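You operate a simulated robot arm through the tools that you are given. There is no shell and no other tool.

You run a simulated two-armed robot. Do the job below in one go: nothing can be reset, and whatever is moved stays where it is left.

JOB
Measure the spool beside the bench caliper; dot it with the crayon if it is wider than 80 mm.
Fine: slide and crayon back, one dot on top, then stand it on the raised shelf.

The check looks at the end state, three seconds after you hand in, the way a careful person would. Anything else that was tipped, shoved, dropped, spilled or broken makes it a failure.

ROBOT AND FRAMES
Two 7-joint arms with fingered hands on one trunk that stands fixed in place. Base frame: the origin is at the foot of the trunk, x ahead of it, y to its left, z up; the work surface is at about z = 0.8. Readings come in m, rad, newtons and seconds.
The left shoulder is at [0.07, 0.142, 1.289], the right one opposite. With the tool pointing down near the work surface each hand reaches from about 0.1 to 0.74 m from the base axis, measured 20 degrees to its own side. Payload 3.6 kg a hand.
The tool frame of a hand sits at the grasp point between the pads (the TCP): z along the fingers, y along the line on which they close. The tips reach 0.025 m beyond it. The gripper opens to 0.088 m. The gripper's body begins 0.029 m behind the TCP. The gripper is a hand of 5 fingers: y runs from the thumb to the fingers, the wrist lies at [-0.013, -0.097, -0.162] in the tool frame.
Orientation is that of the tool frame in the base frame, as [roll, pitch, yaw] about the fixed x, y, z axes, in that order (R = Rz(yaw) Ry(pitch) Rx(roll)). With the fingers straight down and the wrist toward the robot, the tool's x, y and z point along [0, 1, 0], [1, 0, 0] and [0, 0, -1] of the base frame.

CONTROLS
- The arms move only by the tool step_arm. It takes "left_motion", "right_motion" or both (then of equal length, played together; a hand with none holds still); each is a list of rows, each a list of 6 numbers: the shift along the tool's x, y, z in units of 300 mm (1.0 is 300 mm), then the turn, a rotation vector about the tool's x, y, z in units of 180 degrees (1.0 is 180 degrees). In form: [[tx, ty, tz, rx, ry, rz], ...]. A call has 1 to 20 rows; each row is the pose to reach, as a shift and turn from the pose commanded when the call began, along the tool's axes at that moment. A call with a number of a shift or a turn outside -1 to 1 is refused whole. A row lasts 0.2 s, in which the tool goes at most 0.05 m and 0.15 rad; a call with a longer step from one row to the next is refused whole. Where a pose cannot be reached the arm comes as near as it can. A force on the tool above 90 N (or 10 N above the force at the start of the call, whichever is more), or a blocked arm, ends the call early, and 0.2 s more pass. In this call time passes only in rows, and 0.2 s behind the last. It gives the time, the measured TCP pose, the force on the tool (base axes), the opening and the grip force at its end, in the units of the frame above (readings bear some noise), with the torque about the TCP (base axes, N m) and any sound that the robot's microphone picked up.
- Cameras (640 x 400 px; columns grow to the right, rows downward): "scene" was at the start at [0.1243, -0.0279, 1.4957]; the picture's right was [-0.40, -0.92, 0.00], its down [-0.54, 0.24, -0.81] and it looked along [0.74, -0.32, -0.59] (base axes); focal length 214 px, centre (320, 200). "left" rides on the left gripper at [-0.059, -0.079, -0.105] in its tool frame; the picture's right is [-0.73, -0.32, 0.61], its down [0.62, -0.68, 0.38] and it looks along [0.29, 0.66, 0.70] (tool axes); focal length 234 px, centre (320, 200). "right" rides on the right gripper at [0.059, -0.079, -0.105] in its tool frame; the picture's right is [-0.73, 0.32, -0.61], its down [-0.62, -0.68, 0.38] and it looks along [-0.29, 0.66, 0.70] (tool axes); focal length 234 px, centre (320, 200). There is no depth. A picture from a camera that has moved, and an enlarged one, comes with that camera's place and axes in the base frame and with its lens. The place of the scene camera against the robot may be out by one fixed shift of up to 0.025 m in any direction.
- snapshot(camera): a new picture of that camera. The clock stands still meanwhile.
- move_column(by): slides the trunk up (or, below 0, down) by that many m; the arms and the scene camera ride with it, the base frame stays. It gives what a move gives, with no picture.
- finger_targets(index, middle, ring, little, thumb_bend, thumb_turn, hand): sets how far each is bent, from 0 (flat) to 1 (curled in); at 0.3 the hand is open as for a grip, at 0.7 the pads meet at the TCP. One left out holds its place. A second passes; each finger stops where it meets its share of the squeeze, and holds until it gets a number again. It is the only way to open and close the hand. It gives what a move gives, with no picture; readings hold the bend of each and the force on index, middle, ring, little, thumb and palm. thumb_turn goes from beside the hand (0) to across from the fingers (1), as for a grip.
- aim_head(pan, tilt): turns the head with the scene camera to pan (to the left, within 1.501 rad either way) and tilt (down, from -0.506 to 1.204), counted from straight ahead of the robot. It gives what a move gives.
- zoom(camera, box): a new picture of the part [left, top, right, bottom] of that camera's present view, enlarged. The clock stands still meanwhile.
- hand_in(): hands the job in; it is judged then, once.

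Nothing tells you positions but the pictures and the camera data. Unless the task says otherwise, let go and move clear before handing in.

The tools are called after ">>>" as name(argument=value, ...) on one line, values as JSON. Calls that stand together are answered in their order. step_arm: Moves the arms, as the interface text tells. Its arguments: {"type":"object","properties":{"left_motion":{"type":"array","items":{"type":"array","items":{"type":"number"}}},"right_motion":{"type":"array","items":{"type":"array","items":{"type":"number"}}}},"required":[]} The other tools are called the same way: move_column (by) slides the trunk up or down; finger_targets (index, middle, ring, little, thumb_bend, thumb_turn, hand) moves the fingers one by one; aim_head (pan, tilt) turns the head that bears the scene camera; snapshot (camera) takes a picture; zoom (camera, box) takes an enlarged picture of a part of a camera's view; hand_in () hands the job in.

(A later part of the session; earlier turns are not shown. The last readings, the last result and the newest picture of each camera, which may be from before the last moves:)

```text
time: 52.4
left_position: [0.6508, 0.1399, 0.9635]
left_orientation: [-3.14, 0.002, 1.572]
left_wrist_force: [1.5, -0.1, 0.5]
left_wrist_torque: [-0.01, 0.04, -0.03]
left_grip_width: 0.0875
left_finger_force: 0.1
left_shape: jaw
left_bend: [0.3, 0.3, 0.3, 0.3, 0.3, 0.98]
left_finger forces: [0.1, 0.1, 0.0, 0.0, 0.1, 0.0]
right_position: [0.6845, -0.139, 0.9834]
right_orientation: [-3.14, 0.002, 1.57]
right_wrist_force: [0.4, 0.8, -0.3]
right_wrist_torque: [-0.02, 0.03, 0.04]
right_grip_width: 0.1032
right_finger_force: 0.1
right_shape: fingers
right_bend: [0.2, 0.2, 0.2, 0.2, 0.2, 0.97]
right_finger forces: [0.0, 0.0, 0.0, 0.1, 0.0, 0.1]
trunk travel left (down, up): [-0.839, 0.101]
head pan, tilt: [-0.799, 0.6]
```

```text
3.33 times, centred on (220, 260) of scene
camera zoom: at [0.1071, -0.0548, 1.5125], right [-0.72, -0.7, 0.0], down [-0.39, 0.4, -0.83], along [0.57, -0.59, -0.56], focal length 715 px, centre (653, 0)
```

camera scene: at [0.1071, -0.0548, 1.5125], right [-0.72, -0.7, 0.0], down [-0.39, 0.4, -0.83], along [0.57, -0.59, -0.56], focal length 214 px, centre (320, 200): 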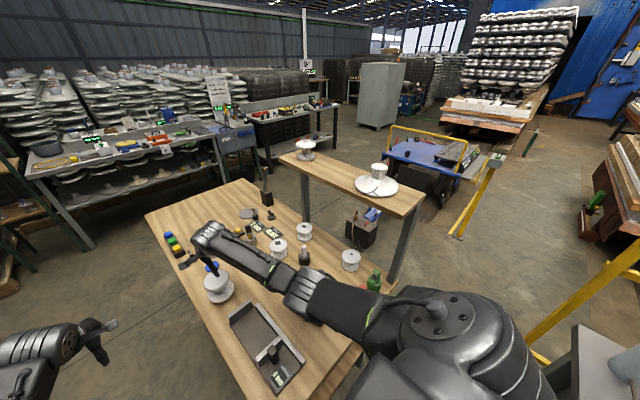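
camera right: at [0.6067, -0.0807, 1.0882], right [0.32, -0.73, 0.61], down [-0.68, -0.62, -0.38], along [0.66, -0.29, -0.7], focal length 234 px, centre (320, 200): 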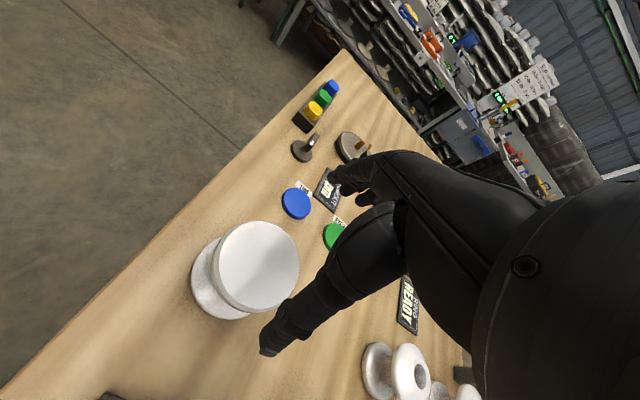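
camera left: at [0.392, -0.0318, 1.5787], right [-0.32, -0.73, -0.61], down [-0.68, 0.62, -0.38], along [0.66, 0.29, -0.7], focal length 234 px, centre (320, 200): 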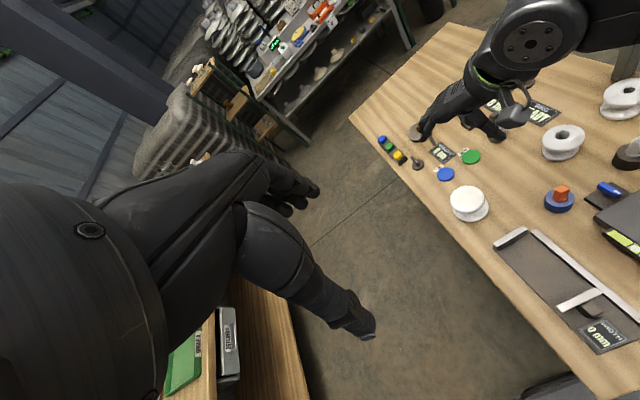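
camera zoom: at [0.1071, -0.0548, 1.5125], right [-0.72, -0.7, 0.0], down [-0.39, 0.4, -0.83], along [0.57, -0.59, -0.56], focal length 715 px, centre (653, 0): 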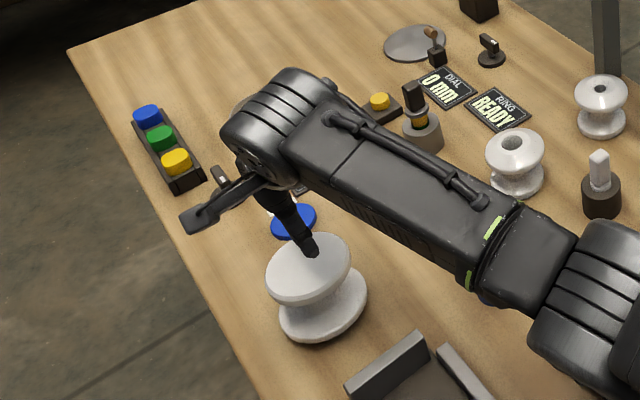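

The fit puts the spool axis about 6 mm farther out than the grasp point. I'll shift, lower to just above the rim, and check once more.

>>> step_arm(right_motion=[[-0.003, 0.021, 0.0, 0, 0, 0], [-0.003, 0.021, 0.1, 0, 0, 0], [-0.003, 0.021, 0.15, 0, 0, 0]])

>>> zoom(camera="right", box=[160, 180, 400, 380])

>>> zoom(camera="scene", box=[170, 210, 270, 310])

```text
time: 53.2
left_position: [0.6497, 0.1382, 0.9659]
left_orientation: [-3.141, 0.0, 1.57]
left_wrist_force: [0.7, 0.6, 0.3]
left_wrist_torque: [0.0, -0.02, 0.0]
left_grip_width: 0.0877
left_finger_force: 0.1
left_shape: jaw
left_bend: [0.3, 0.3, 0.3, 0.3, 0.3, 0.98]
left_finger forces: [0.0, 0.0, 0.0, 0.1, 0.0, 0.0]
right_position: [0.6905, -0.1416, 0.9363]
right_orientation: [-3.141, 0.001, 1.573]
right_wrist_force: [-1.1, -0.8, -0.2]
right_wrist_torque: [0.0, 0.02, 0.02]
right_grip_width: 0.1035
right_finger_force: 0.0
right_shape: fingers
right_bend: [0.2, 0.2, 0.2, 0.2, 0.2, 0.97]
right_finger forces: [0.1, 0.0, 0.1, 0.0, 0.1, 0.0]
trunk travel left (down, up): [-0.839, 0.101]
head pan, tilt: [-0.799, 0.6]
```

```text
2.00 times, centred on (280, 280) of right
camera zoom: at [0.6122, -0.0822, 1.0434], right [0.32, -0.73, 0.61], down [-0.68, -0.62, -0.38], along [0.66, -0.29, -0.7], focal length 468 px, centre (400, 40)
```

zoom: 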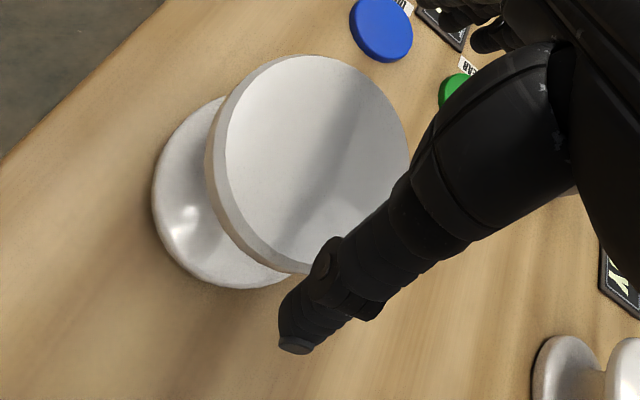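

```text
4.00 times, centred on (220, 260) of scene
camera zoom: at [0.1058, -0.0565, 1.5125], right [-0.72, -0.7, 0.0], down [-0.39, 0.41, -0.82], along [0.58, -0.59, -0.57], focal length 858 px, centre (720, -40)
```

zoom: 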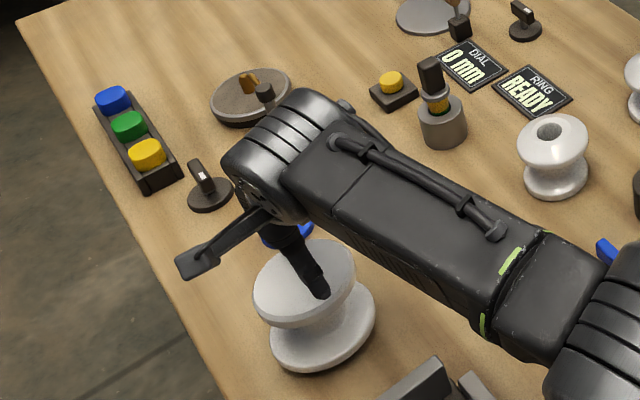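

The fit still agrees within 1–2 mm. I'll descend until the pads are level with the top flange's rim.

>>> step_arm(right_motion=[[0.0, 0.002, 0.07, 0, 0, 0], [0.0, 0.002, 0.14, 0, 0, 0], [0.0, 0.002, 0.19, 0, 0, 0]])

>>> zoom(camera="right", box=[160, 180, 400, 380])

>>> zoom(camera="scene", box=[170, 210, 270, 310])

```text
time: 54.0
left_position: [0.6509, 0.1391, 0.965]
left_orientation: [3.14, 0.001, 1.571]
left_wrist_force: [0.0, -0.5, 0.5]
left_wrist_torque: [0.0, -0.01, 0.0]
left_grip_width: 0.0878
left_finger_force: 0.1
left_shape: jaw
left_bend: [0.3, 0.3, 0.3, 0.3, 0.3, 0.98]
left_finger forces: [0.0, 0.1, 0.0, 0.0, 0.0, 0.0]
right_position: [0.6906, -0.1412, 0.8812]
right_orientation: [3.14, 0.0, 1.571]
right_wrist_force: [-0.9, 0.7, 0.8]
right_wrist_torque: [0.01, 0.07, 0.0]
right_grip_width: 0.1044
right_finger_force: 0.8
right_shape: fingers
right_bend: [0.2, 0.2, 0.2, 0.2, 0.19, 0.97]
right_finger forces: [0.0, 0.0, 0.1, 0.0, 0.9, 0.1]
trunk travel left (down, up): [-0.839, 0.101]
head pan, tilt: [-0.799, 0.6]
```

```text
2.00 times, centred on (280, 280) of right
camera zoom: at [0.6123, -0.0816, 0.9868], right [0.32, -0.73, 0.61], down [-0.68, -0.62, -0.38], along [0.66, -0.29, -0.7], focal length 468 px, centre (400, 40)
```

zoom: 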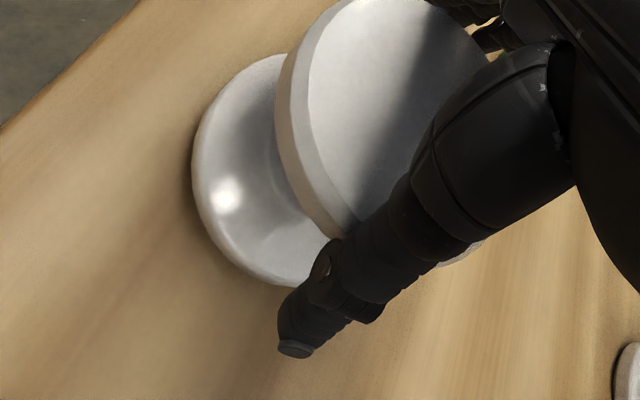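

```text
4.00 times, centred on (220, 260) of scene
camera zoom: at [0.1056, -0.0559, 1.5126], right [-0.72, -0.7, 0.0], down [-0.39, 0.4, -0.83], along [0.58, -0.59, -0.56], focal length 858 px, centre (720, -40)
```

zoom: 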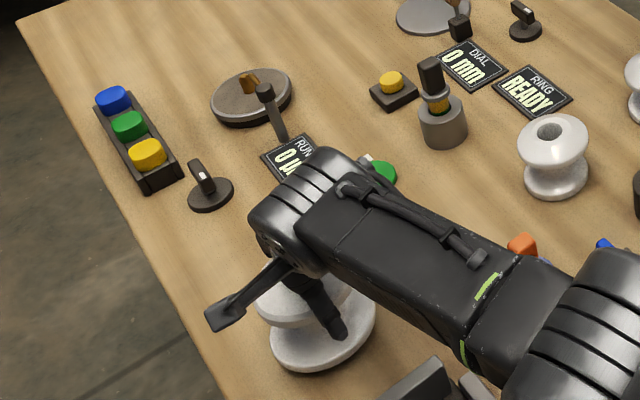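

The thumb is brushing the near rim with about 0.9 N, so I'm slightly too far out. I'll back off 3 mm and close gradually.

>>> step_arm(right_motion=[[0.0, -0.012, 0, 0, 0, 0]])

>>> finger_targets(hand="right", index=0.26, middle=0.26, ring=0.26, little=0.26, thumb_bend=0.22)

```text
time: 54.4
left_position: [0.6502, 0.138, 0.9647]
left_orientation: [3.141, -0.002, 1.57]
left_wrist_force: [0.2, -0.7, -0.2]
left_wrist_torque: [-0.02, -0.01, -0.02]
left_grip_width: 0.0879
left_finger_force: 0.0
left_shape: jaw
left_bend: [0.3, 0.3, 0.3, 0.3, 0.3, 0.98]
left_finger forces: [0.1, 0.0, 0.0, 0.0, 0.0, 0.1]
right_position: [0.6876, -0.1417, 0.8808]
right_orientation: [3.141, 0.001, 1.571]
right_wrist_force: [-1.1, 0.0, 0.5]
right_wrist_torque: [-0.01, 0.02, -0.02]
right_grip_width: 0.1038
right_finger_force: 0.1
right_shape: fingers
right_bend: [0.2, 0.2, 0.2, 0.2, 0.2, 0.97]
right_finger forces: [0.0, 0.1, 0.1, 0.0, 0.0, 0.0]
trunk travel left (down, up): [-0.839, 0.101]
head pan, tilt: [-0.799, 0.6]
```

```text
time: 55.4
left_position: [0.6506, 0.1378, 0.9655]
left_orientation: [-3.141, 0.0, 1.569]
left_wrist_force: [-0.2, 0.9, 0.5]
left_wrist_torque: [-0.03, 0.03, -0.03]
left_grip_width: 0.0877
left_finger_force: 0.0
left_shape: jaw
left_bend: [0.3, 0.3, 0.3, 0.3, 0.3, 0.98]
left_finger forces: [0.0, 0.0, 0.0, 0.0, 0.0, 0.0]
right_position: [0.6871, -0.1407, 0.8821]
right_orientation: [3.141, -0.002, 1.571]
right_wrist_force: [3.3, 0.1, 1.4]
right_wrist_torque: [0.02, -0.07, 0.02]
right_grip_width: 0.0979
right_finger_force: 1.3
right_shape: fingers
right_bend: [0.25, 0.26, 0.26, 0.26, 0.22, 0.97]
right_finger forces: [3.2, 0.0, 0.0, 0.0, 0.0, 0.0]
trunk travel left (down, up): [-0.839, 0.101]
head pan, tilt: [-0.799, 0.6]
```

The index finger made contact first and the thumb isn't touching yet. I'll close the thumb up and then bring the others in.

>>> finger_targets(hand="right", thumb_bend=0.3)

>>> zoom(camera="right", box=[160, 180, 400, 380])

>>> zoom(camera="scene", box=[170, 210, 270, 310])

```text
time: 56.4
left_position: [0.6492, 0.1389, 0.9651]
left_orientation: [3.14, 0.0, 1.571]
left_wrist_force: [0.6, 0.2, 0.6]
left_wrist_torque: [-0.02, 0.0, 0.0]
left_grip_width: 0.0878
left_finger_force: 0.1
left_shape: jaw
left_bend: [0.3, 0.3, 0.3, 0.3, 0.3, 0.98]
left_finger forces: [0.0, 0.0, 0.0, 0.0, 0.0, 0.0]
right_position: [0.6881, -0.1399, 0.8805]
right_orientation: [-3.141, 0.0, 1.569]
right_wrist_force: [0.9, 0.4, 1.9]
right_wrist_torque: [0.02, -0.01, -0.02]
right_grip_width: 0.0944
right_finger_force: 2.7
right_shape: fingers
right_bend: [0.24, 0.26, 0.26, 0.26, 0.28, 0.97]
right_finger forces: [3.5, 0.0, 0.0, 0.0, 1.8, 0.1]
trunk travel left (down, up): [-0.839, 0.101]
head pan, tilt: [-0.799, 0.6]
```

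```text
2.00 times, centred on (280, 280) of right
camera zoom: at [0.6091, -0.0818, 0.9867], right [0.32, -0.73, 0.61], down [-0.68, -0.62, -0.38], along [0.66, -0.29, -0.7], focal length 468 px, centre (400, 40)
```

zoom: 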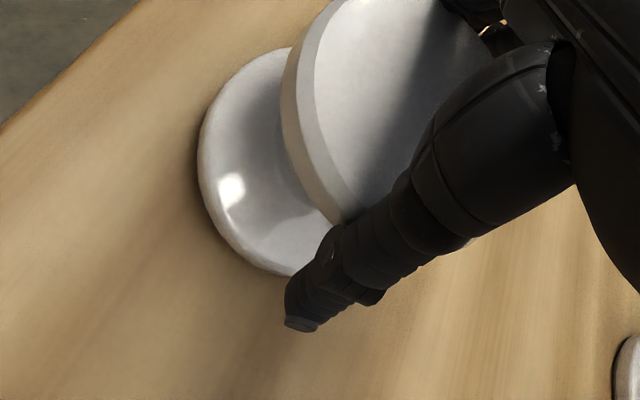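

```text
4.00 times, centred on (220, 260) of scene
camera zoom: at [0.1059, -0.056, 1.5125], right [-0.72, -0.7, 0.0], down [-0.39, 0.4, -0.83], along [0.58, -0.59, -0.56], focal length 858 px, centre (720, -40)
```

zoom: 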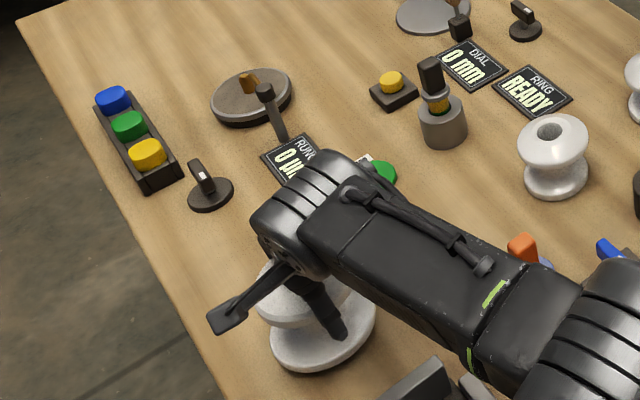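

Index and thumb both hold the rim lightly. I'll bring the remaining fingers in and firm up the grip.

>>> finger_targets(hand="right", index=0.4, middle=0.45, ring=0.45, little=0.45, thumb_bend=0.42)

>>> zoom(camera="right", box=[160, 180, 400, 380])

```text
time: 57.4
left_position: [0.6505, 0.1397, 0.9661]
left_orientation: [-3.142, 0.0, 1.571]
left_wrist_force: [0.6, -0.4, -0.7]
left_wrist_torque: [-0.02, -0.02, -0.02]
left_grip_width: 0.0877
left_finger_force: 0.2
left_shape: jaw
left_bend: [0.3, 0.3, 0.3, 0.3, 0.3, 0.98]
left_finger forces: [0.0, 0.0, 0.0, 0.0, 0.0, 0.0]
right_position: [0.6879, -0.1408, 0.8824]
right_orientation: [-3.141, 0.001, 1.572]
right_wrist_force: [3.8, 1.2, 6.1]
right_wrist_torque: [0.02, -0.24, 0.0]
right_grip_width: 0.0888
right_finger_force: 15.0
right_shape: fingers
right_bend: [0.26, 0.41, 0.43, 0.45, 0.34, 0.98]
right_finger forces: [12.3, 3.8, 1.3, 0.1, 12.5, 0.0]
trunk travel left (down, up): [-0.839, 0.101]
head pan, tilt: [-0.799, 0.6]
```

```text
2.00 times, centred on (280, 280) of right
camera zoom: at [0.6092, -0.0816, 0.9871], right [0.32, -0.73, 0.61], down [-0.68, -0.62, -0.38], along [0.66, -0.29, -0.7], focal length 468 px, centre (400, 40)
```

zoom: 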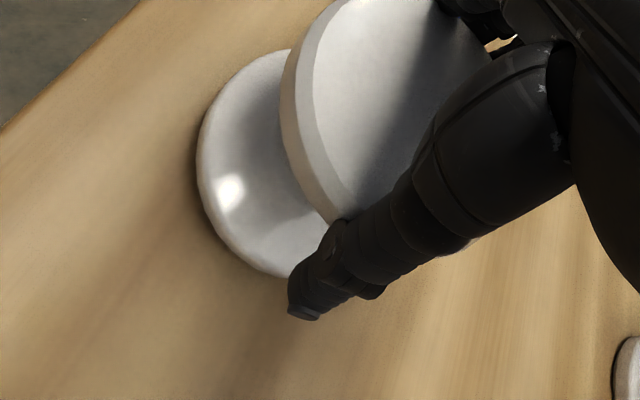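

Thumb and index hold about 12 N each, with the middle and ring fingers supporting. I'll lift 2 cm slowly and check that it hangs straight.

>>> step_arm(right_motion=[[0, 0, -0.02, 0, 0, 0], [0, 0, -0.04, 0, 0, 0], [0, 0, -0.07, 0, 0, 0]])

>>> zoom(camera="right", box=[160, 180, 400, 380])

>>> zoom(camera="scene", box=[170, 210, 270, 310])

```text
time: 58.2
left_position: [0.6514, 0.1382, 0.9639]
left_orientation: [-3.141, 0.001, 1.571]
left_wrist_force: [-0.9, -0.4, 0.2]
left_wrist_torque: [0.01, -0.03, -0.01]
left_grip_width: 0.0876
left_finger_force: 0.0
left_shape: jaw
left_bend: [0.3, 0.3, 0.3, 0.3, 0.3, 0.98]
left_finger forces: [0.1, 0.0, 0.0, 0.1, 0.0, 0.0]
right_position: [0.6882, -0.1414, 0.9008]
right_orientation: [-3.141, 0.0, 1.569]
right_wrist_force: [0.0, -0.7, -5.9]
right_wrist_torque: [-0.01, 0.0, 0.02]
right_grip_width: 0.0877
right_finger_force: 13.6
right_shape: fingers
right_bend: [0.27, 0.42, 0.44, 0.45, 0.34, 0.98]
right_finger forces: [9.0, 3.7, 1.4, 0.0, 13.4, 0.1]
trunk travel left (down, up): [-0.839, 0.101]
head pan, tilt: [-0.799, 0.6]
```

```text
2.00 times, centred on (280, 280) of right
camera zoom: at [0.6097, -0.0826, 1.0068], right [0.32, -0.73, 0.61], down [-0.68, -0.62, -0.38], along [0.66, -0.29, -0.7], focal length 468 px, centre (400, 40)
```

zoom: 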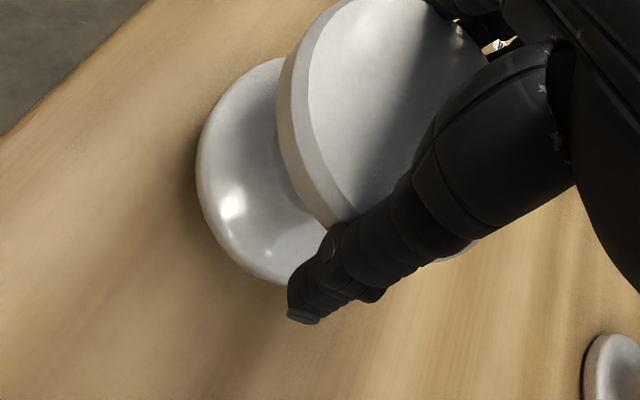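

```text
4.00 times, centred on (220, 260) of scene
camera zoom: at [0.107, -0.0565, 1.5124], right [-0.72, -0.7, 0.0], down [-0.39, 0.41, -0.82], along [0.57, -0.59, -0.57], focal length 858 px, centre (720, -40)
```

zoom: 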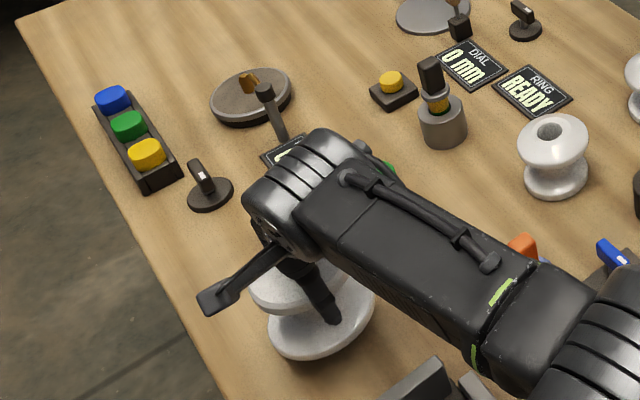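

The spool is off the table and weighs about 0.6 kg. I'll lift it higher and check that it hangs straight.

>>> step_arm(right_motion=[[0, 0, -0.07, 0, 0, 0], [0, 0, -0.14, 0, 0, 0], [0, 0, -0.21, 0, 0, 0], [0, 0, -0.28, 0, 0, 0]])

>>> snapshot(camera="right")

>>> zoom(camera="scene", box=[160, 180, 320, 300])

>>> snapshot(camera="left")

```text
time: 59.2
left_position: [0.6512, 0.1391, 0.9637]
left_orientation: [-3.139, -0.002, 1.57]
left_wrist_force: [-0.1, 0.0, -0.4]
left_wrist_torque: [-0.01, -0.01, -0.02]
left_grip_width: 0.0876
left_finger_force: 0.1
left_shape: jaw
left_bend: [0.3, 0.3, 0.3, 0.3, 0.3, 0.98]
left_finger forces: [0.0, 0.0, 0.1, 0.0, 0.2, 0.1]
right_position: [0.6884, -0.1415, 0.9853]
right_orientation: [-3.14, 0.0, 1.571]
right_wrist_force: [-0.3, 0.4, -6.1]
right_wrist_torque: [0.03, 0.0, 0.01]
right_grip_width: 0.0875
right_finger_force: 13.4
right_shape: fingers
right_bend: [0.27, 0.42, 0.44, 0.45, 0.34, 0.98]
right_finger forces: [8.7, 3.9, 1.6, 0.0, 12.9, 0.0]
trunk travel left (down, up): [-0.839, 0.101]
head pan, tilt: [-0.799, 0.6]
```

```text
taken
camera right: at [0.6103, -0.0827, 1.0912], right [0.32, -0.73, 0.61], down [-0.68, -0.62, -0.38], along [0.66, -0.29, -0.7], focal length 234 px, centre (320, 200)
```

right: 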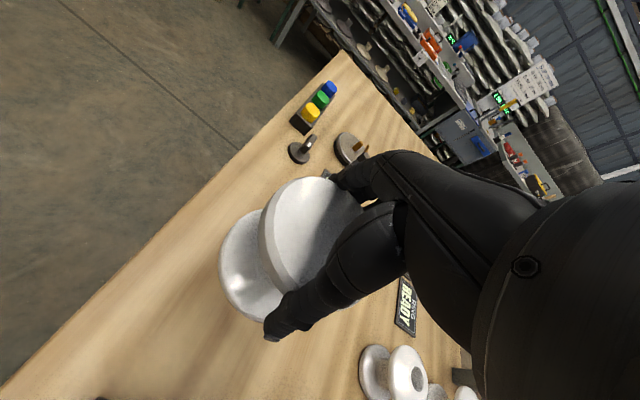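

```text
3.33 times, centred on (240, 240) of scene
camera zoom: at [0.1069, -0.0564, 1.5124], right [-0.72, -0.7, 0.0], down [-0.39, 0.41, -0.82], along [0.57, -0.59, -0.57], focal length 715 px, centre (587, 67)
```

zoom: 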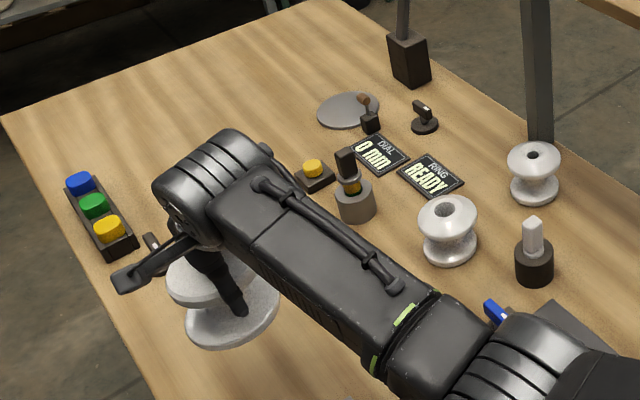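

```text
taken
camera left: at [0.5709, 0.0804, 1.0698], right [-0.32, -0.73, -0.61], down [-0.68, 0.62, -0.38], along [0.66, 0.29, -0.7], focal length 234 px, centre (320, 200)
```

left: 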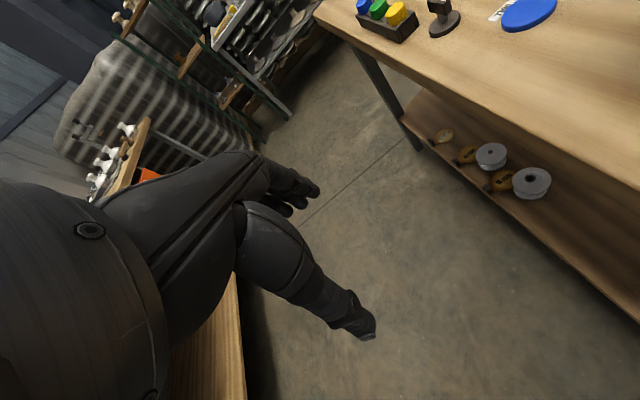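

The spool hangs upright in the grip. I'll carry it at this height over the caliper, between the fixed jaw and the slide, and look again.

>>> step_arm(right_motion=[[-0.005, -0.115, 0, 0, 0, 0], [-0.011, -0.23, 0, 0, 0, 0], [-0.017, -0.346, 0, 0, 0, 0], [-0.022, -0.461, 0, 0, 0, 0], [-0.028, -0.577, 0, 0, 0, 0], [-0.028, -0.577, 0, 0, 0, 0]])

>>> snapshot(camera="right")

>>> aim_head(pan=-0.35, tilt=0.85)

>>> snapshot(camera="scene")

```text
time: 60.6
left_position: [0.6514, 0.1388, 0.9649]
left_orientation: [-3.141, 0.0, 1.571]
left_wrist_force: [0.3, 0.2, 0.8]
left_wrist_torque: [0.0, 0.01, 0.02]
left_grip_width: 0.088
left_finger_force: 0.2
left_shape: jaw
left_bend: [0.3, 0.3, 0.3, 0.3, 0.3, 0.98]
left_finger forces: [0.1, 0.0, 0.0, 0.0, 0.0, 0.0]
right_position: [0.5157, -0.1496, 0.9844]
right_orientation: [-3.138, -0.001, 1.571]
right_wrist_force: [0.4, 0.9, -6.8]
right_wrist_torque: [0.04, 0.04, 0.01]
right_grip_width: 0.0866
right_finger_force: 13.6
right_shape: fingers
right_bend: [0.28, 0.42, 0.44, 0.45, 0.34, 0.98]
right_finger forces: [8.3, 4.4, 1.7, 0.0, 12.3, 0.1]
trunk travel left (down, up): [-0.839, 0.101]
head pan, tilt: [-0.799, 0.6]
```

```text
taken
camera right: at [0.4373, -0.091, 1.0914], right [0.33, -0.73, 0.61], down [-0.68, -0.62, -0.38], along [0.65, -0.29, -0.7], focal length 234 px, centre (320, 200)
```

right: 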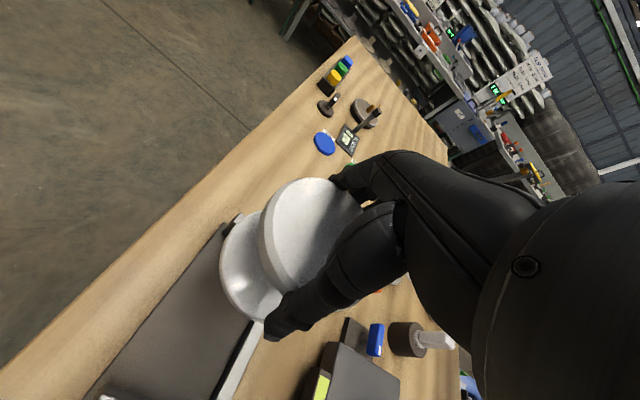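

```text
time: 61.5
left_position: [0.6517, 0.1387, 0.9646]
left_orientation: [-3.14, 0.001, 1.571]
left_wrist_force: [-0.1, -0.1, 1.0]
left_wrist_torque: [-0.02, 0.03, -0.01]
left_grip_width: 0.0879
left_finger_force: 0.1
left_shape: jaw
left_bend: [0.3, 0.3, 0.3, 0.3, 0.3, 0.98]
left_finger forces: [0.1, 0.0, 0.1, 0.0, 0.0, 0.0]
right_position: [0.5144, -0.1495, 0.9865]
right_orientation: [-3.139, 0.002, 1.571]
right_wrist_force: [0.0, 0.2, -7.8]
right_wrist_torque: [0.06, 0.0, -0.02]
right_grip_width: 0.0864
right_finger_force: 13.1
right_shape: fingers
right_bend: [0.28, 0.42, 0.44, 0.45, 0.34, 0.98]
right_finger forces: [8.2, 4.4, 1.6, 0.1, 12.3, 0.0]
trunk travel left (down, up): [-0.839, 0.101]
head pan, tilt: [-0.351, 0.85]
```

```text
taken
camera scene: at [0.1185, -0.0202, 1.4916], right [-0.34, -0.94, 0.0], down [-0.71, 0.26, -0.66], along [0.62, -0.23, -0.75], focal length 214 px, centre (320, 200)
```

scene: 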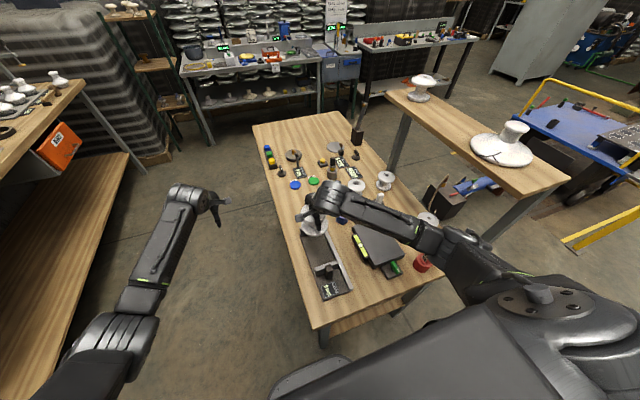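

The spool is above the caliper. I'll zoom in from the head camera and the hand camera to see its position relative to the jaw and rail.

>>> zoom(camera="scene", box=[280, 180, 380, 310])

>>> zoom(camera="right", box=[80, 160, 360, 400])

```text
3.08 times, centred on (330, 245) of scene
camera zoom: at [0.1185, -0.0202, 1.4916], right [-0.34, -0.94, 0.0], down [-0.71, 0.26, -0.66], along [0.62, -0.23, -0.75], focal length 660 px, centre (289, 62)
```

zoom: 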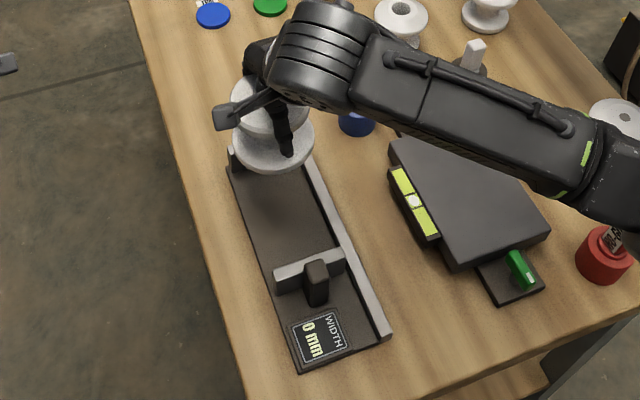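

```text
1.67 times, centred on (220, 280) of right
camera zoom: at [0.4369, -0.091, 1.0919], right [0.32, -0.73, 0.61], down [-0.68, -0.62, -0.38], along [0.66, -0.29, -0.7], focal length 390 px, centre (487, 67)
```

zoom: 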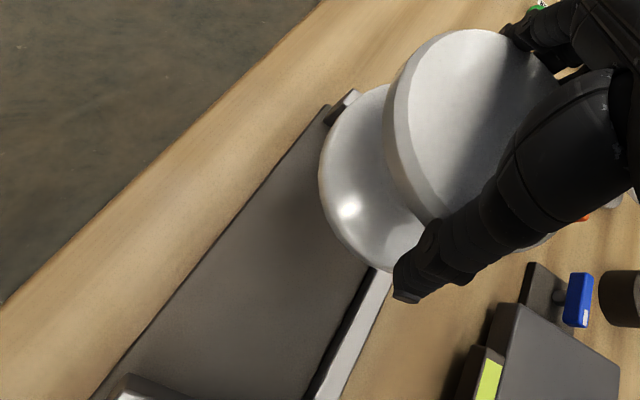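

The plate spans y≈-0.105 to -0.194 at the rail, and the fixed jaw's near face is at x≈0.5625. The spool hangs a few degrees off with its bottom slightly toward me, so I'll shift 3–4 mm and lower it to just above the plate.

>>> step_arm(right_motion=[[0.013, 0.01, 0.07, 0, 0, 0], [0.013, 0.01, 0.14, 0, 0, 0], [0.013, 0.01, 0.2, 0, 0, 0], [0.013, 0.01, 0.25, 0, 0, 0]])

>>> zoom(camera="right", box=[80, 160, 360, 400])

>>> zoom(camera="scene", box=[290, 190, 370, 270])

```text
time: 62.5
left_position: [0.6447, 0.1393, 0.9692]
left_orientation: [3.135, 0.002, 1.57]
left_wrist_force: [0.1, 0.5, 0.2]
left_wrist_torque: [-0.01, -0.02, -0.01]
left_grip_width: 0.0878
left_finger_force: 0.1
left_shape: jaw
left_bend: [0.3, 0.3, 0.3, 0.3, 0.3, 0.98]
left_finger forces: [0.0, 0.0, 0.1, 0.1, 0.0, 0.0]
right_position: [0.5128, -0.1428, 0.9164]
right_orientation: [3.135, 0.0, 1.572]
right_wrist_force: [-12.6, 3.1, 19.1]
right_wrist_torque: [0.04, -0.26, 0.03]
right_grip_width: 0.0894
right_finger_force: 15.8
right_shape: fingers
right_bend: [0.28, 0.44, 0.45, 0.45, 0.31, 0.97]
right_finger forces: [11.0, 0.9, 0.1, 0.0, 19.8, 0.0]
trunk travel left (down, up): [-0.839, 0.101]
head pan, tilt: [-0.351, 0.85]
```

```text
1.67 times, centred on (220, 280) of right
camera zoom: at [0.4334, -0.0839, 1.0212], right [0.32, -0.73, 0.61], down [-0.68, -0.62, -0.39], along [0.66, -0.29, -0.69], focal length 390 px, centre (487, 67)
```

zoom: 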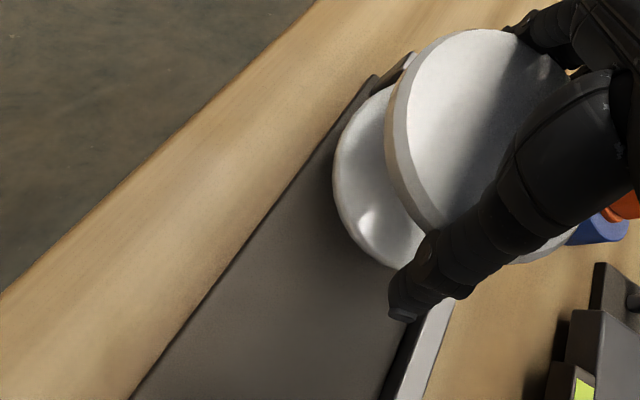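

```text
5.00 times, centred on (330, 230) of scene
camera zoom: at [0.1091, -0.0174, 1.4928], right [-0.34, -0.94, 0.0], down [-0.7, 0.26, -0.66], along [0.62, -0.23, -0.75], focal length 1072 px, centre (270, 50)
```

zoom: 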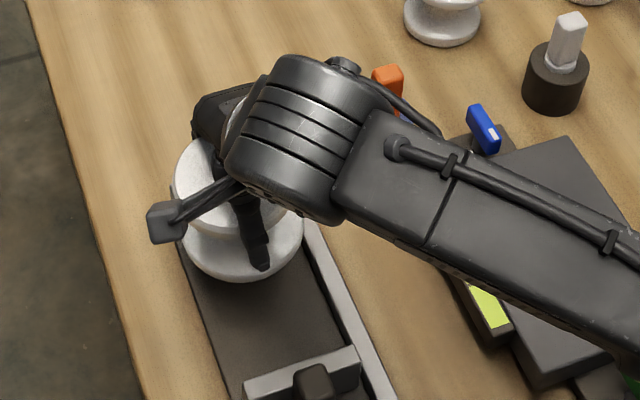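

Something touched at TCP z≈0.916, with 19 N up and 13 N back toward me. Most likely the spool's far bottom edge met the fixed jaw's top. I'll raise it 15 mm and reassess.

>>> step_arm(right_motion=[[0, 0, -0.03, 0, 0, 0], [0, 0, -0.06, 0, 0, 0]])

>>> snapshot(camera="right")

>>> zoom(camera="right", box=[200, 160, 360, 320])

```text
time: 63.1
left_position: [0.6512, 0.1379, 0.9651]
left_orientation: [-3.141, -0.001, 1.571]
left_wrist_force: [0.6, -0.4, 0.6]
left_wrist_torque: [0.03, -0.01, 0.01]
left_grip_width: 0.0879
left_finger_force: 0.1
left_shape: jaw
left_bend: [0.3, 0.3, 0.3, 0.3, 0.3, 0.98]
left_finger forces: [0.0, 0.1, 0.1, 0.1, 0.0, 0.0]
right_position: [0.5178, -0.1458, 0.9279]
right_orientation: [-3.137, 0.002, 1.571]
right_wrist_force: [0.2, -0.4, -5.8]
right_wrist_torque: [0.03, 0.04, 0.03]
right_grip_width: 0.0884
right_finger_force: 13.5
right_shape: fingers
right_bend: [0.28, 0.43, 0.44, 0.45, 0.32, 0.98]
right_finger forces: [10.1, 3.1, 0.6, 0.0, 12.7, 0.1]
trunk travel left (down, up): [-0.839, 0.101]
head pan, tilt: [-0.351, 0.85]
```

```text
taken
camera right: at [0.4407, -0.0868, 1.0334], right [0.33, -0.73, 0.61], down [-0.68, -0.62, -0.38], along [0.65, -0.29, -0.7], focal length 234 px, centre (320, 200)
```

right: 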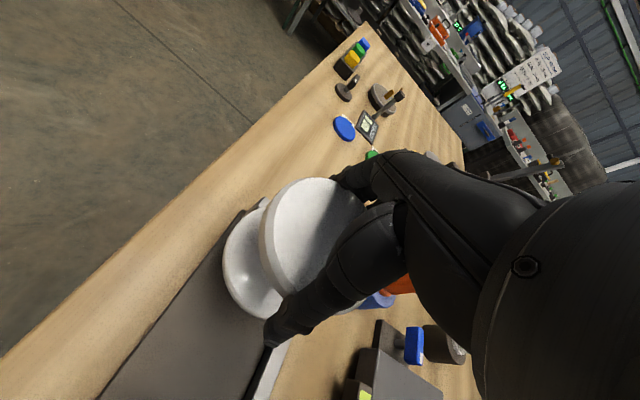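

```text
2.50 times, centred on (280, 240) of right
camera zoom: at [0.4407, -0.0868, 1.0334], right [0.33, -0.73, 0.61], down [-0.68, -0.62, -0.38], along [0.65, -0.29, -0.7], focal length 585 px, centre (420, 100)
```

zoom: 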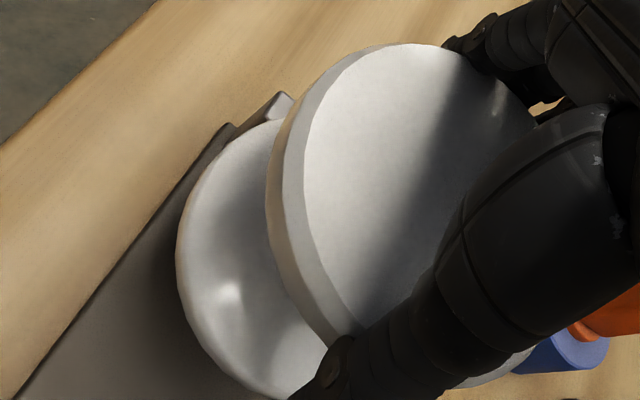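

The spool is upright and its far edge is right at the jaw face. I'll shift 4 mm toward me and lower again in small steps, watching the force.

>>> step_arm(right_motion=[[0, -0.014, 0, 0, 0, 0], [0, -0.014, 0.03, 0, 0, 0], [0, -0.014, 0.055, 0, 0, 0], [0, -0.014, 0.075, 0, 0, 0]])

```text
time: 64.1
left_position: [0.645, 0.1402, 0.9682]
left_orientation: [3.137, 0.002, 1.57]
left_wrist_force: [0.3, 0.5, -0.2]
left_wrist_torque: [0.03, 0.03, 0.02]
left_grip_width: 0.0878
left_finger_force: 0.0
left_shape: jaw
left_bend: [0.3, 0.3, 0.3, 0.3, 0.3, 0.98]
left_finger forces: [0.0, 0.0, 0.0, 0.1, 0.0, 0.1]
right_position: [0.5088, -0.1452, 0.91]
right_orientation: [3.138, 0.0, 1.572]
right_wrist_force: [-17.4, 3.3, 19.5]
right_wrist_torque: [0.06, -0.18, 0.06]
right_grip_width: 0.0914
right_finger_force: 16.6
right_shape: fingers
right_bend: [0.29, 0.45, 0.45, 0.45, 0.28, 0.97]
right_finger forces: [10.2, 0.0, 0.0, 0.1, 23.8, 0.0]
trunk travel left (down, up): [-0.839, 0.101]
head pan, tilt: [-0.351, 0.85]
```

It's still wedging against the jaw. I'll lift again, shift a full centimetre toward me and retry.

>>> step_arm(right_motion=[[0, 0, -0.05, 0, 0, 0], [0, 0, -0.07, 0, 0, 0], [0, -0.035, -0.07, 0, 0, 0], [0, -0.035, -0.07, 0, 0, 0]])

>>> zoom(camera="right", box=[200, 160, 360, 320])

>>> zoom(camera="scene", box=[290, 190, 370, 270])

```text
time: 65.1
left_position: [0.6513, 0.1397, 0.9647]
left_orientation: [-3.14, 0.001, 1.573]
left_wrist_force: [0.4, 0.1, 0.1]
left_wrist_torque: [0.04, -0.02, -0.03]
left_grip_width: 0.0878
left_finger_force: 0.2
left_shape: jaw
left_bend: [0.3, 0.3, 0.3, 0.3, 0.3, 0.98]
left_finger forces: [0.1, 0.1, 0.0, 0.0, 0.0, 0.0]
right_position: [0.5039, -0.1457, 0.9267]
right_orientation: [-3.138, -0.002, 1.57]
right_wrist_force: [-0.2, 0.3, -6.0]
right_wrist_torque: [0.04, 0.04, -0.02]
right_grip_width: 0.0883
right_finger_force: 13.8
right_shape: fingers
right_bend: [0.28, 0.43, 0.44, 0.45, 0.32, 0.98]
right_finger forces: [10.5, 2.9, 0.8, 0.1, 12.4, 0.1]
trunk travel left (down, up): [-0.839, 0.101]
head pan, tilt: [-0.351, 0.85]
```

```text
2.50 times, centred on (280, 240) of right
camera zoom: at [0.426, -0.087, 1.0326], right [0.32, -0.73, 0.61], down [-0.68, -0.62, -0.38], along [0.66, -0.29, -0.7], focal length 585 px, centre (420, 100)
```

zoom: 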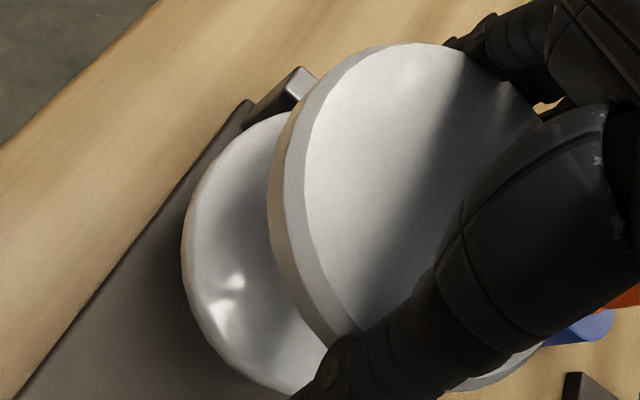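

```text
5.00 times, centred on (330, 230) of scene
camera zoom: at [0.12, -0.0203, 1.4914], right [-0.34, -0.94, 0.0], down [-0.71, 0.26, -0.66], along [0.62, -0.23, -0.75], focal length 1072 px, centre (270, 50)
```

zoom: 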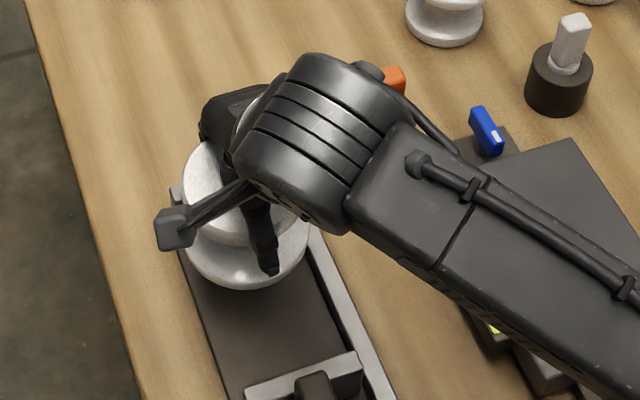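

The jaw is now clearly visible beyond the spool with a good gap. I'll lower in small steps here.

>>> step_arm(right_motion=[[0, 0, 0.02, 0, 0, 0], [0, 0, 0.04, 0, 0, 0], [0, 0, 0.055, 0, 0, 0], [0, 0, 0.07, 0, 0, 0]])

```text
time: 66.1
left_position: [0.6501, 0.1387, 0.9649]
left_orientation: [-3.14, -0.002, 1.57]
left_wrist_force: [0.9, -0.5, 0.1]
left_wrist_torque: [-0.02, -0.01, 0.04]
left_grip_width: 0.0877
left_finger_force: 0.1
left_shape: jaw
left_bend: [0.3, 0.3, 0.3, 0.3, 0.3, 0.98]
left_finger forces: [0.0, 0.1, 0.0, 0.0, 0.0, 0.0]
right_position: [0.5028, -0.1471, 0.9069]
right_orientation: [-3.139, 0.001, 1.571]
right_wrist_force: [0.0, -0.8, -6.1]
right_wrist_torque: [0.01, -0.02, 0.0]
right_grip_width: 0.0881
right_finger_force: 12.6
right_shape: fingers
right_bend: [0.28, 0.43, 0.44, 0.45, 0.32, 0.98]
right_finger forces: [10.2, 2.8, 0.8, 0.0, 12.3, 0.0]
trunk travel left (down, up): [-0.839, 0.101]
head pan, tilt: [-0.351, 0.85]
```

No contact here, so it was the jaw before. I'll continue down in small steps until the plate takes the weight.

>>> step_arm(right_motion=[[0, 0, 0.01, 0, 0, 0], [0, 0, 0.02, 0, 0, 0], [0, 0, 0.03, 0, 0, 0]])

```text
time: 66.9
left_position: [0.6504, 0.1394, 0.9647]
left_orientation: [-3.138, 0.0, 1.571]
left_wrist_force: [-0.5, 0.2, -0.1]
left_wrist_torque: [-0.01, -0.02, -0.01]
left_grip_width: 0.0873
left_finger_force: 0.1
left_shape: jaw
left_bend: [0.3, 0.3, 0.3, 0.3, 0.3, 0.98]
left_finger forces: [0.0, 0.0, 0.0, 0.0, 0.0, 0.0]
right_position: [0.5046, -0.1466, 0.8965]
right_orientation: [-3.14, 0.0, 1.571]
right_wrist_force: [0.3, 1.0, -6.9]
right_wrist_torque: [0.05, 0.03, -0.02]
right_grip_width: 0.0882
right_finger_force: 13.2
right_shape: fingers
right_bend: [0.28, 0.43, 0.44, 0.45, 0.32, 0.98]
right_finger forces: [10.1, 2.9, 0.9, 0.0, 12.3, 0.0]
trunk travel left (down, up): [-0.839, 0.101]
head pan, tilt: [-0.351, 0.85]
```

>>> step_arm(right_motion=[[0, 0, 0.007, 0, 0, 0], [0, 0, 0.014, 0, 0, 0]])

>>> zoom(camera="right", box=[120, 160, 360, 360])

```text
time: 67.5
left_position: [0.6503, 0.1389, 0.9644]
left_orientation: [-3.14, 0.001, 1.571]
left_wrist_force: [0.1, 0.2, -0.7]
left_wrist_torque: [0.0, 0.0, 0.03]
left_grip_width: 0.0879
left_finger_force: 0.1
left_shape: jaw
left_bend: [0.3, 0.3, 0.3, 0.3, 0.3, 0.98]
left_finger forces: [0.1, 0.1, 0.0, 0.0, 0.0, 0.0]
right_position: [0.5032, -0.1454, 0.8922]
right_orientation: [-3.141, 0.001, 1.57]
right_wrist_force: [0.1, -1.2, -6.3]
right_wrist_torque: [0.01, 0.0, -0.01]
right_grip_width: 0.088
right_finger_force: 12.9
right_shape: fingers
right_bend: [0.28, 0.43, 0.44, 0.45, 0.32, 0.98]
right_finger forces: [10.1, 2.9, 0.8, 0.0, 12.3, 0.1]
trunk travel left (down, up): [-0.839, 0.101]
head pan, tilt: [-0.351, 0.85]
```

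```text
2.00 times, centred on (240, 260) of right
camera zoom: at [0.425, -0.0868, 0.9983], right [0.32, -0.73, 0.61], down [-0.68, -0.62, -0.38], along [0.66, -0.29, -0.7], focal length 468 px, centre (480, 80)
```

zoom: 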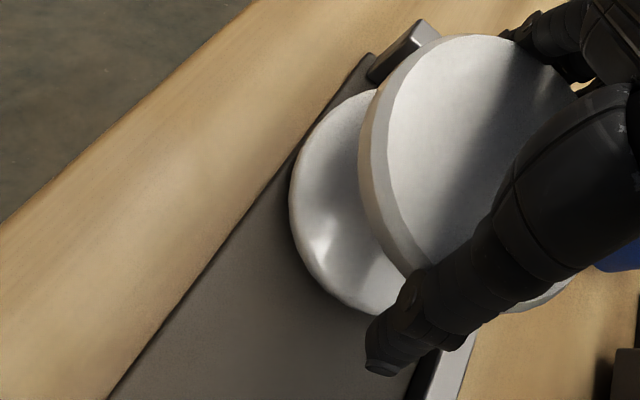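

>>> step_arm(right_motion=[[0, 0, 0.008, 0, 0, 0], [0, 0, 0.016, 0, 0, 0], [0, 0, 0.024, 0, 0, 0]])

```text
time: 68.3
left_position: [0.6498, 0.1391, 0.9669]
left_orientation: [3.139, 0.001, 1.571]
left_wrist_force: [-0.1, -0.6, 0.5]
left_wrist_torque: [-0.03, 0.02, -0.01]
left_grip_width: 0.0878
left_finger_force: 0.1
left_shape: jaw
left_bend: [0.3, 0.3, 0.3, 0.3, 0.3, 0.98]
left_finger forces: [0.0, 0.0, 0.0, 0.1, 0.1, 0.1]
right_position: [0.5024, -0.1449, 0.8892]
right_orientation: [3.137, -0.003, 1.571]
right_wrist_force: [4.4, -1.9, 17.2]
right_wrist_torque: [-0.01, 0.08, 0.0]
right_grip_width: 0.0892
right_finger_force: 17.2
right_shape: fingers
right_bend: [0.27, 0.42, 0.44, 0.45, 0.32, 0.98]
right_finger forces: [14.7, 3.2, 1.4, 0.0, 14.5, 0.1]
trunk travel left (down, up): [-0.839, 0.101]
head pan, tilt: [-0.351, 0.85]
```

The spool has landed on the plate at TCP z≈0.89. I'll ease the pressure and open the fingers gradually.

>>> step_arm(right_motion=[[0, 0, -0.015, 0, 0, 0]])

>>> finger_targets(hand="right", index=0.25, middle=0.25, ring=0.25, little=0.25, thumb_bend=0.28)

>>> finger_targets(hand="right", index=0.18, middle=0.18, ring=0.18, little=0.18, thumb_bend=0.2)

>>> snapshot(camera="right")

```text
time: 68.7
left_position: [0.6509, 0.1383, 0.9645]
left_orientation: [-3.139, 0.002, 1.571]
left_wrist_force: [-0.5, -0.3, -0.3]
left_wrist_torque: [0.0, 0.03, 0.01]
left_grip_width: 0.0877
left_finger_force: 0.1
left_shape: jaw
left_bend: [0.3, 0.3, 0.3, 0.3, 0.3, 0.98]
left_finger forces: [0.0, 0.0, 0.1, 0.0, 0.1, 0.0]
right_position: [0.5037, -0.1449, 0.8891]
right_orientation: [-3.139, 0.001, 1.571]
right_wrist_force: [4.0, 0.0, 4.9]
right_wrist_torque: [0.03, -0.01, 0.0]
right_grip_width: 0.0889
right_finger_force: 14.9
right_shape: fingers
right_bend: [0.27, 0.42, 0.44, 0.45, 0.33, 0.98]
right_finger forces: [12.2, 3.5, 1.3, 0.0, 13.0, 0.1]
trunk travel left (down, up): [-0.839, 0.101]
head pan, tilt: [-0.351, 0.85]
```

```text
time: 69.7
left_position: [0.6502, 0.1394, 0.9654]
left_orientation: [3.14, -0.001, 1.57]
left_wrist_force: [-0.7, 0.2, -0.3]
left_wrist_torque: [-0.01, -0.01, 0.0]
left_grip_width: 0.0876
left_finger_force: 0.1
left_shape: jaw
left_bend: [0.3, 0.3, 0.3, 0.3, 0.3, 0.98]
left_finger forces: [0.0, 0.0, 0.1, 0.0, 0.0, 0.0]
right_position: [0.5043, -0.145, 0.8903]
right_orientation: [-3.138, 0.001, 1.572]
right_wrist_force: [1.9, -0.2, 0.7]
right_wrist_torque: [0.0, 0.04, 0.03]
right_grip_width: 0.0948
right_finger_force: 0.9
right_shape: fingers
right_bend: [0.24, 0.25, 0.25, 0.25, 0.27, 0.98]
right_finger forces: [1.3, 0.0, 0.0, 0.1, 0.7, 0.0]
trunk travel left (down, up): [-0.839, 0.101]
head pan, tilt: [-0.351, 0.85]
```

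```text
time: 70.7
left_position: [0.65, 0.1391, 0.9649]
left_orientation: [3.141, 0.001, 1.57]
left_wrist_force: [0.1, 0.1, -0.6]
left_wrist_torque: [0.01, -0.01, -0.02]
left_grip_width: 0.0878
left_finger_force: 0.1
left_shape: jaw
left_bend: [0.3, 0.3, 0.3, 0.3, 0.3, 0.98]
left_finger forces: [0.0, 0.0, 0.0, 0.0, 0.1, 0.0]
right_position: [0.5021, -0.1463, 0.8913]
right_orientation: [3.141, 0.0, 1.57]
right_wrist_force: [0.5, -0.5, -0.1]
right_wrist_torque: [-0.02, -0.01, -0.02]
right_grip_width: 0.1054
right_finger_force: 0.2
right_shape: fingers
right_bend: [0.18, 0.18, 0.18, 0.18, 0.2, 0.97]
right_finger forces: [0.0, 0.0, 0.0, 0.0, 0.1, 0.0]
trunk travel left (down, up): [-0.839, 0.101]
head pan, tilt: [-0.351, 0.85]
```

```text
taken
camera right: at [0.4243, -0.087, 0.9962], right [0.32, -0.73, 0.61], down [-0.68, -0.62, -0.38], along [0.66, -0.29, -0.7], focal length 234 px, centre (320, 200)
```

right: 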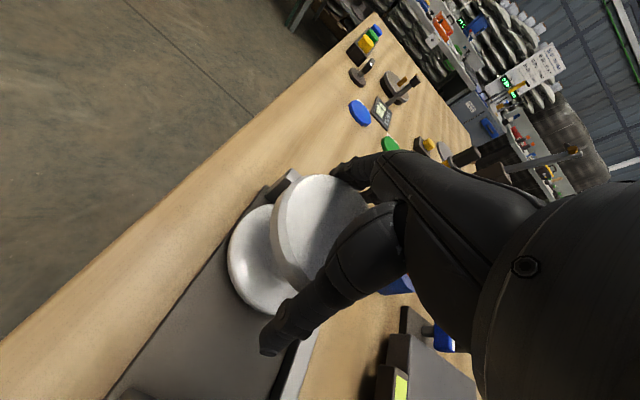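

The spool stands free on the plate. I'll lift the hand straight up and check how it stands.

>>> step_arm(right_motion=[[0, 0, -0.05, 0, 0, 0], [0, 0, -0.1, 0, 0, 0], [0, 0, -0.2, 0, 0, 0], [0, 0, -0.33, 0, 0, 0], [0, 0, -0.46, 0, 0, 0]])

>>> snapshot(camera="right")

>>> zoom(camera="scene", box=[280, 180, 380, 310])

```text
time: 71.9
left_position: [0.6504, 0.1397, 0.9651]
left_orientation: [3.141, 0.003, 1.569]
left_wrist_force: [-0.7, 0.0, 0.2]
left_wrist_torque: [-0.08, -0.01, 0.0]
left_grip_width: 0.0878
left_finger_force: 0.0
left_shape: jaw
left_bend: [0.3, 0.3, 0.3, 0.3, 0.3, 0.98]
left_finger forces: [0.0, 0.2, 0.0, 0.0, 0.1, 0.0]
right_position: [0.5014, -0.1447, 1.0282]
right_orientation: [-3.137, -0.001, 1.57]
right_wrist_force: [-0.9, -0.1, -0.9]
right_wrist_torque: [-0.01, 0.02, 0.02]
right_grip_width: 0.1055
right_finger_force: 0.1
right_shape: fingers
right_bend: [0.18, 0.18, 0.18, 0.18, 0.2, 0.97]
right_finger forces: [0.1, 0.0, 0.0, 0.0, 0.0, 0.0]
trunk travel left (down, up): [-0.839, 0.101]
head pan, tilt: [-0.351, 0.85]
```

```text
taken
camera right: at [0.4238, -0.0856, 1.1338], right [0.32, -0.73, 0.61], down [-0.68, -0.62, -0.38], along [0.65, -0.29, -0.7], focal length 234 px, centre (320, 200)
```

right: 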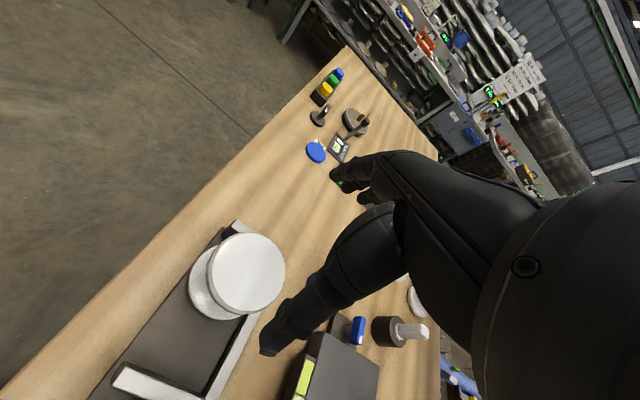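

```text
3.08 times, centred on (330, 245) of scene
camera zoom: at [0.1169, -0.018, 1.4916], right [-0.34, -0.94, 0.0], down [-0.71, 0.26, -0.66], along [0.62, -0.23, -0.75], focal length 660 px, centre (289, 62)
```

zoom: 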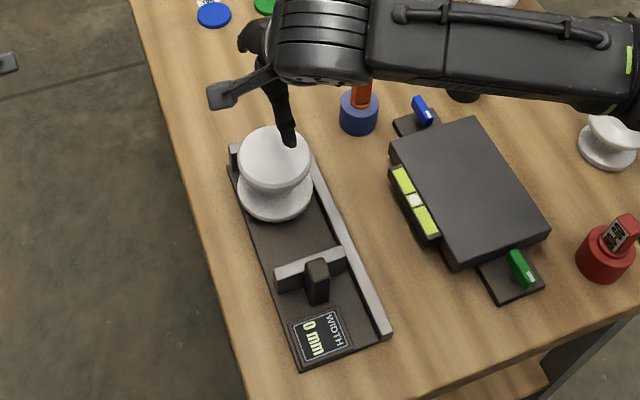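

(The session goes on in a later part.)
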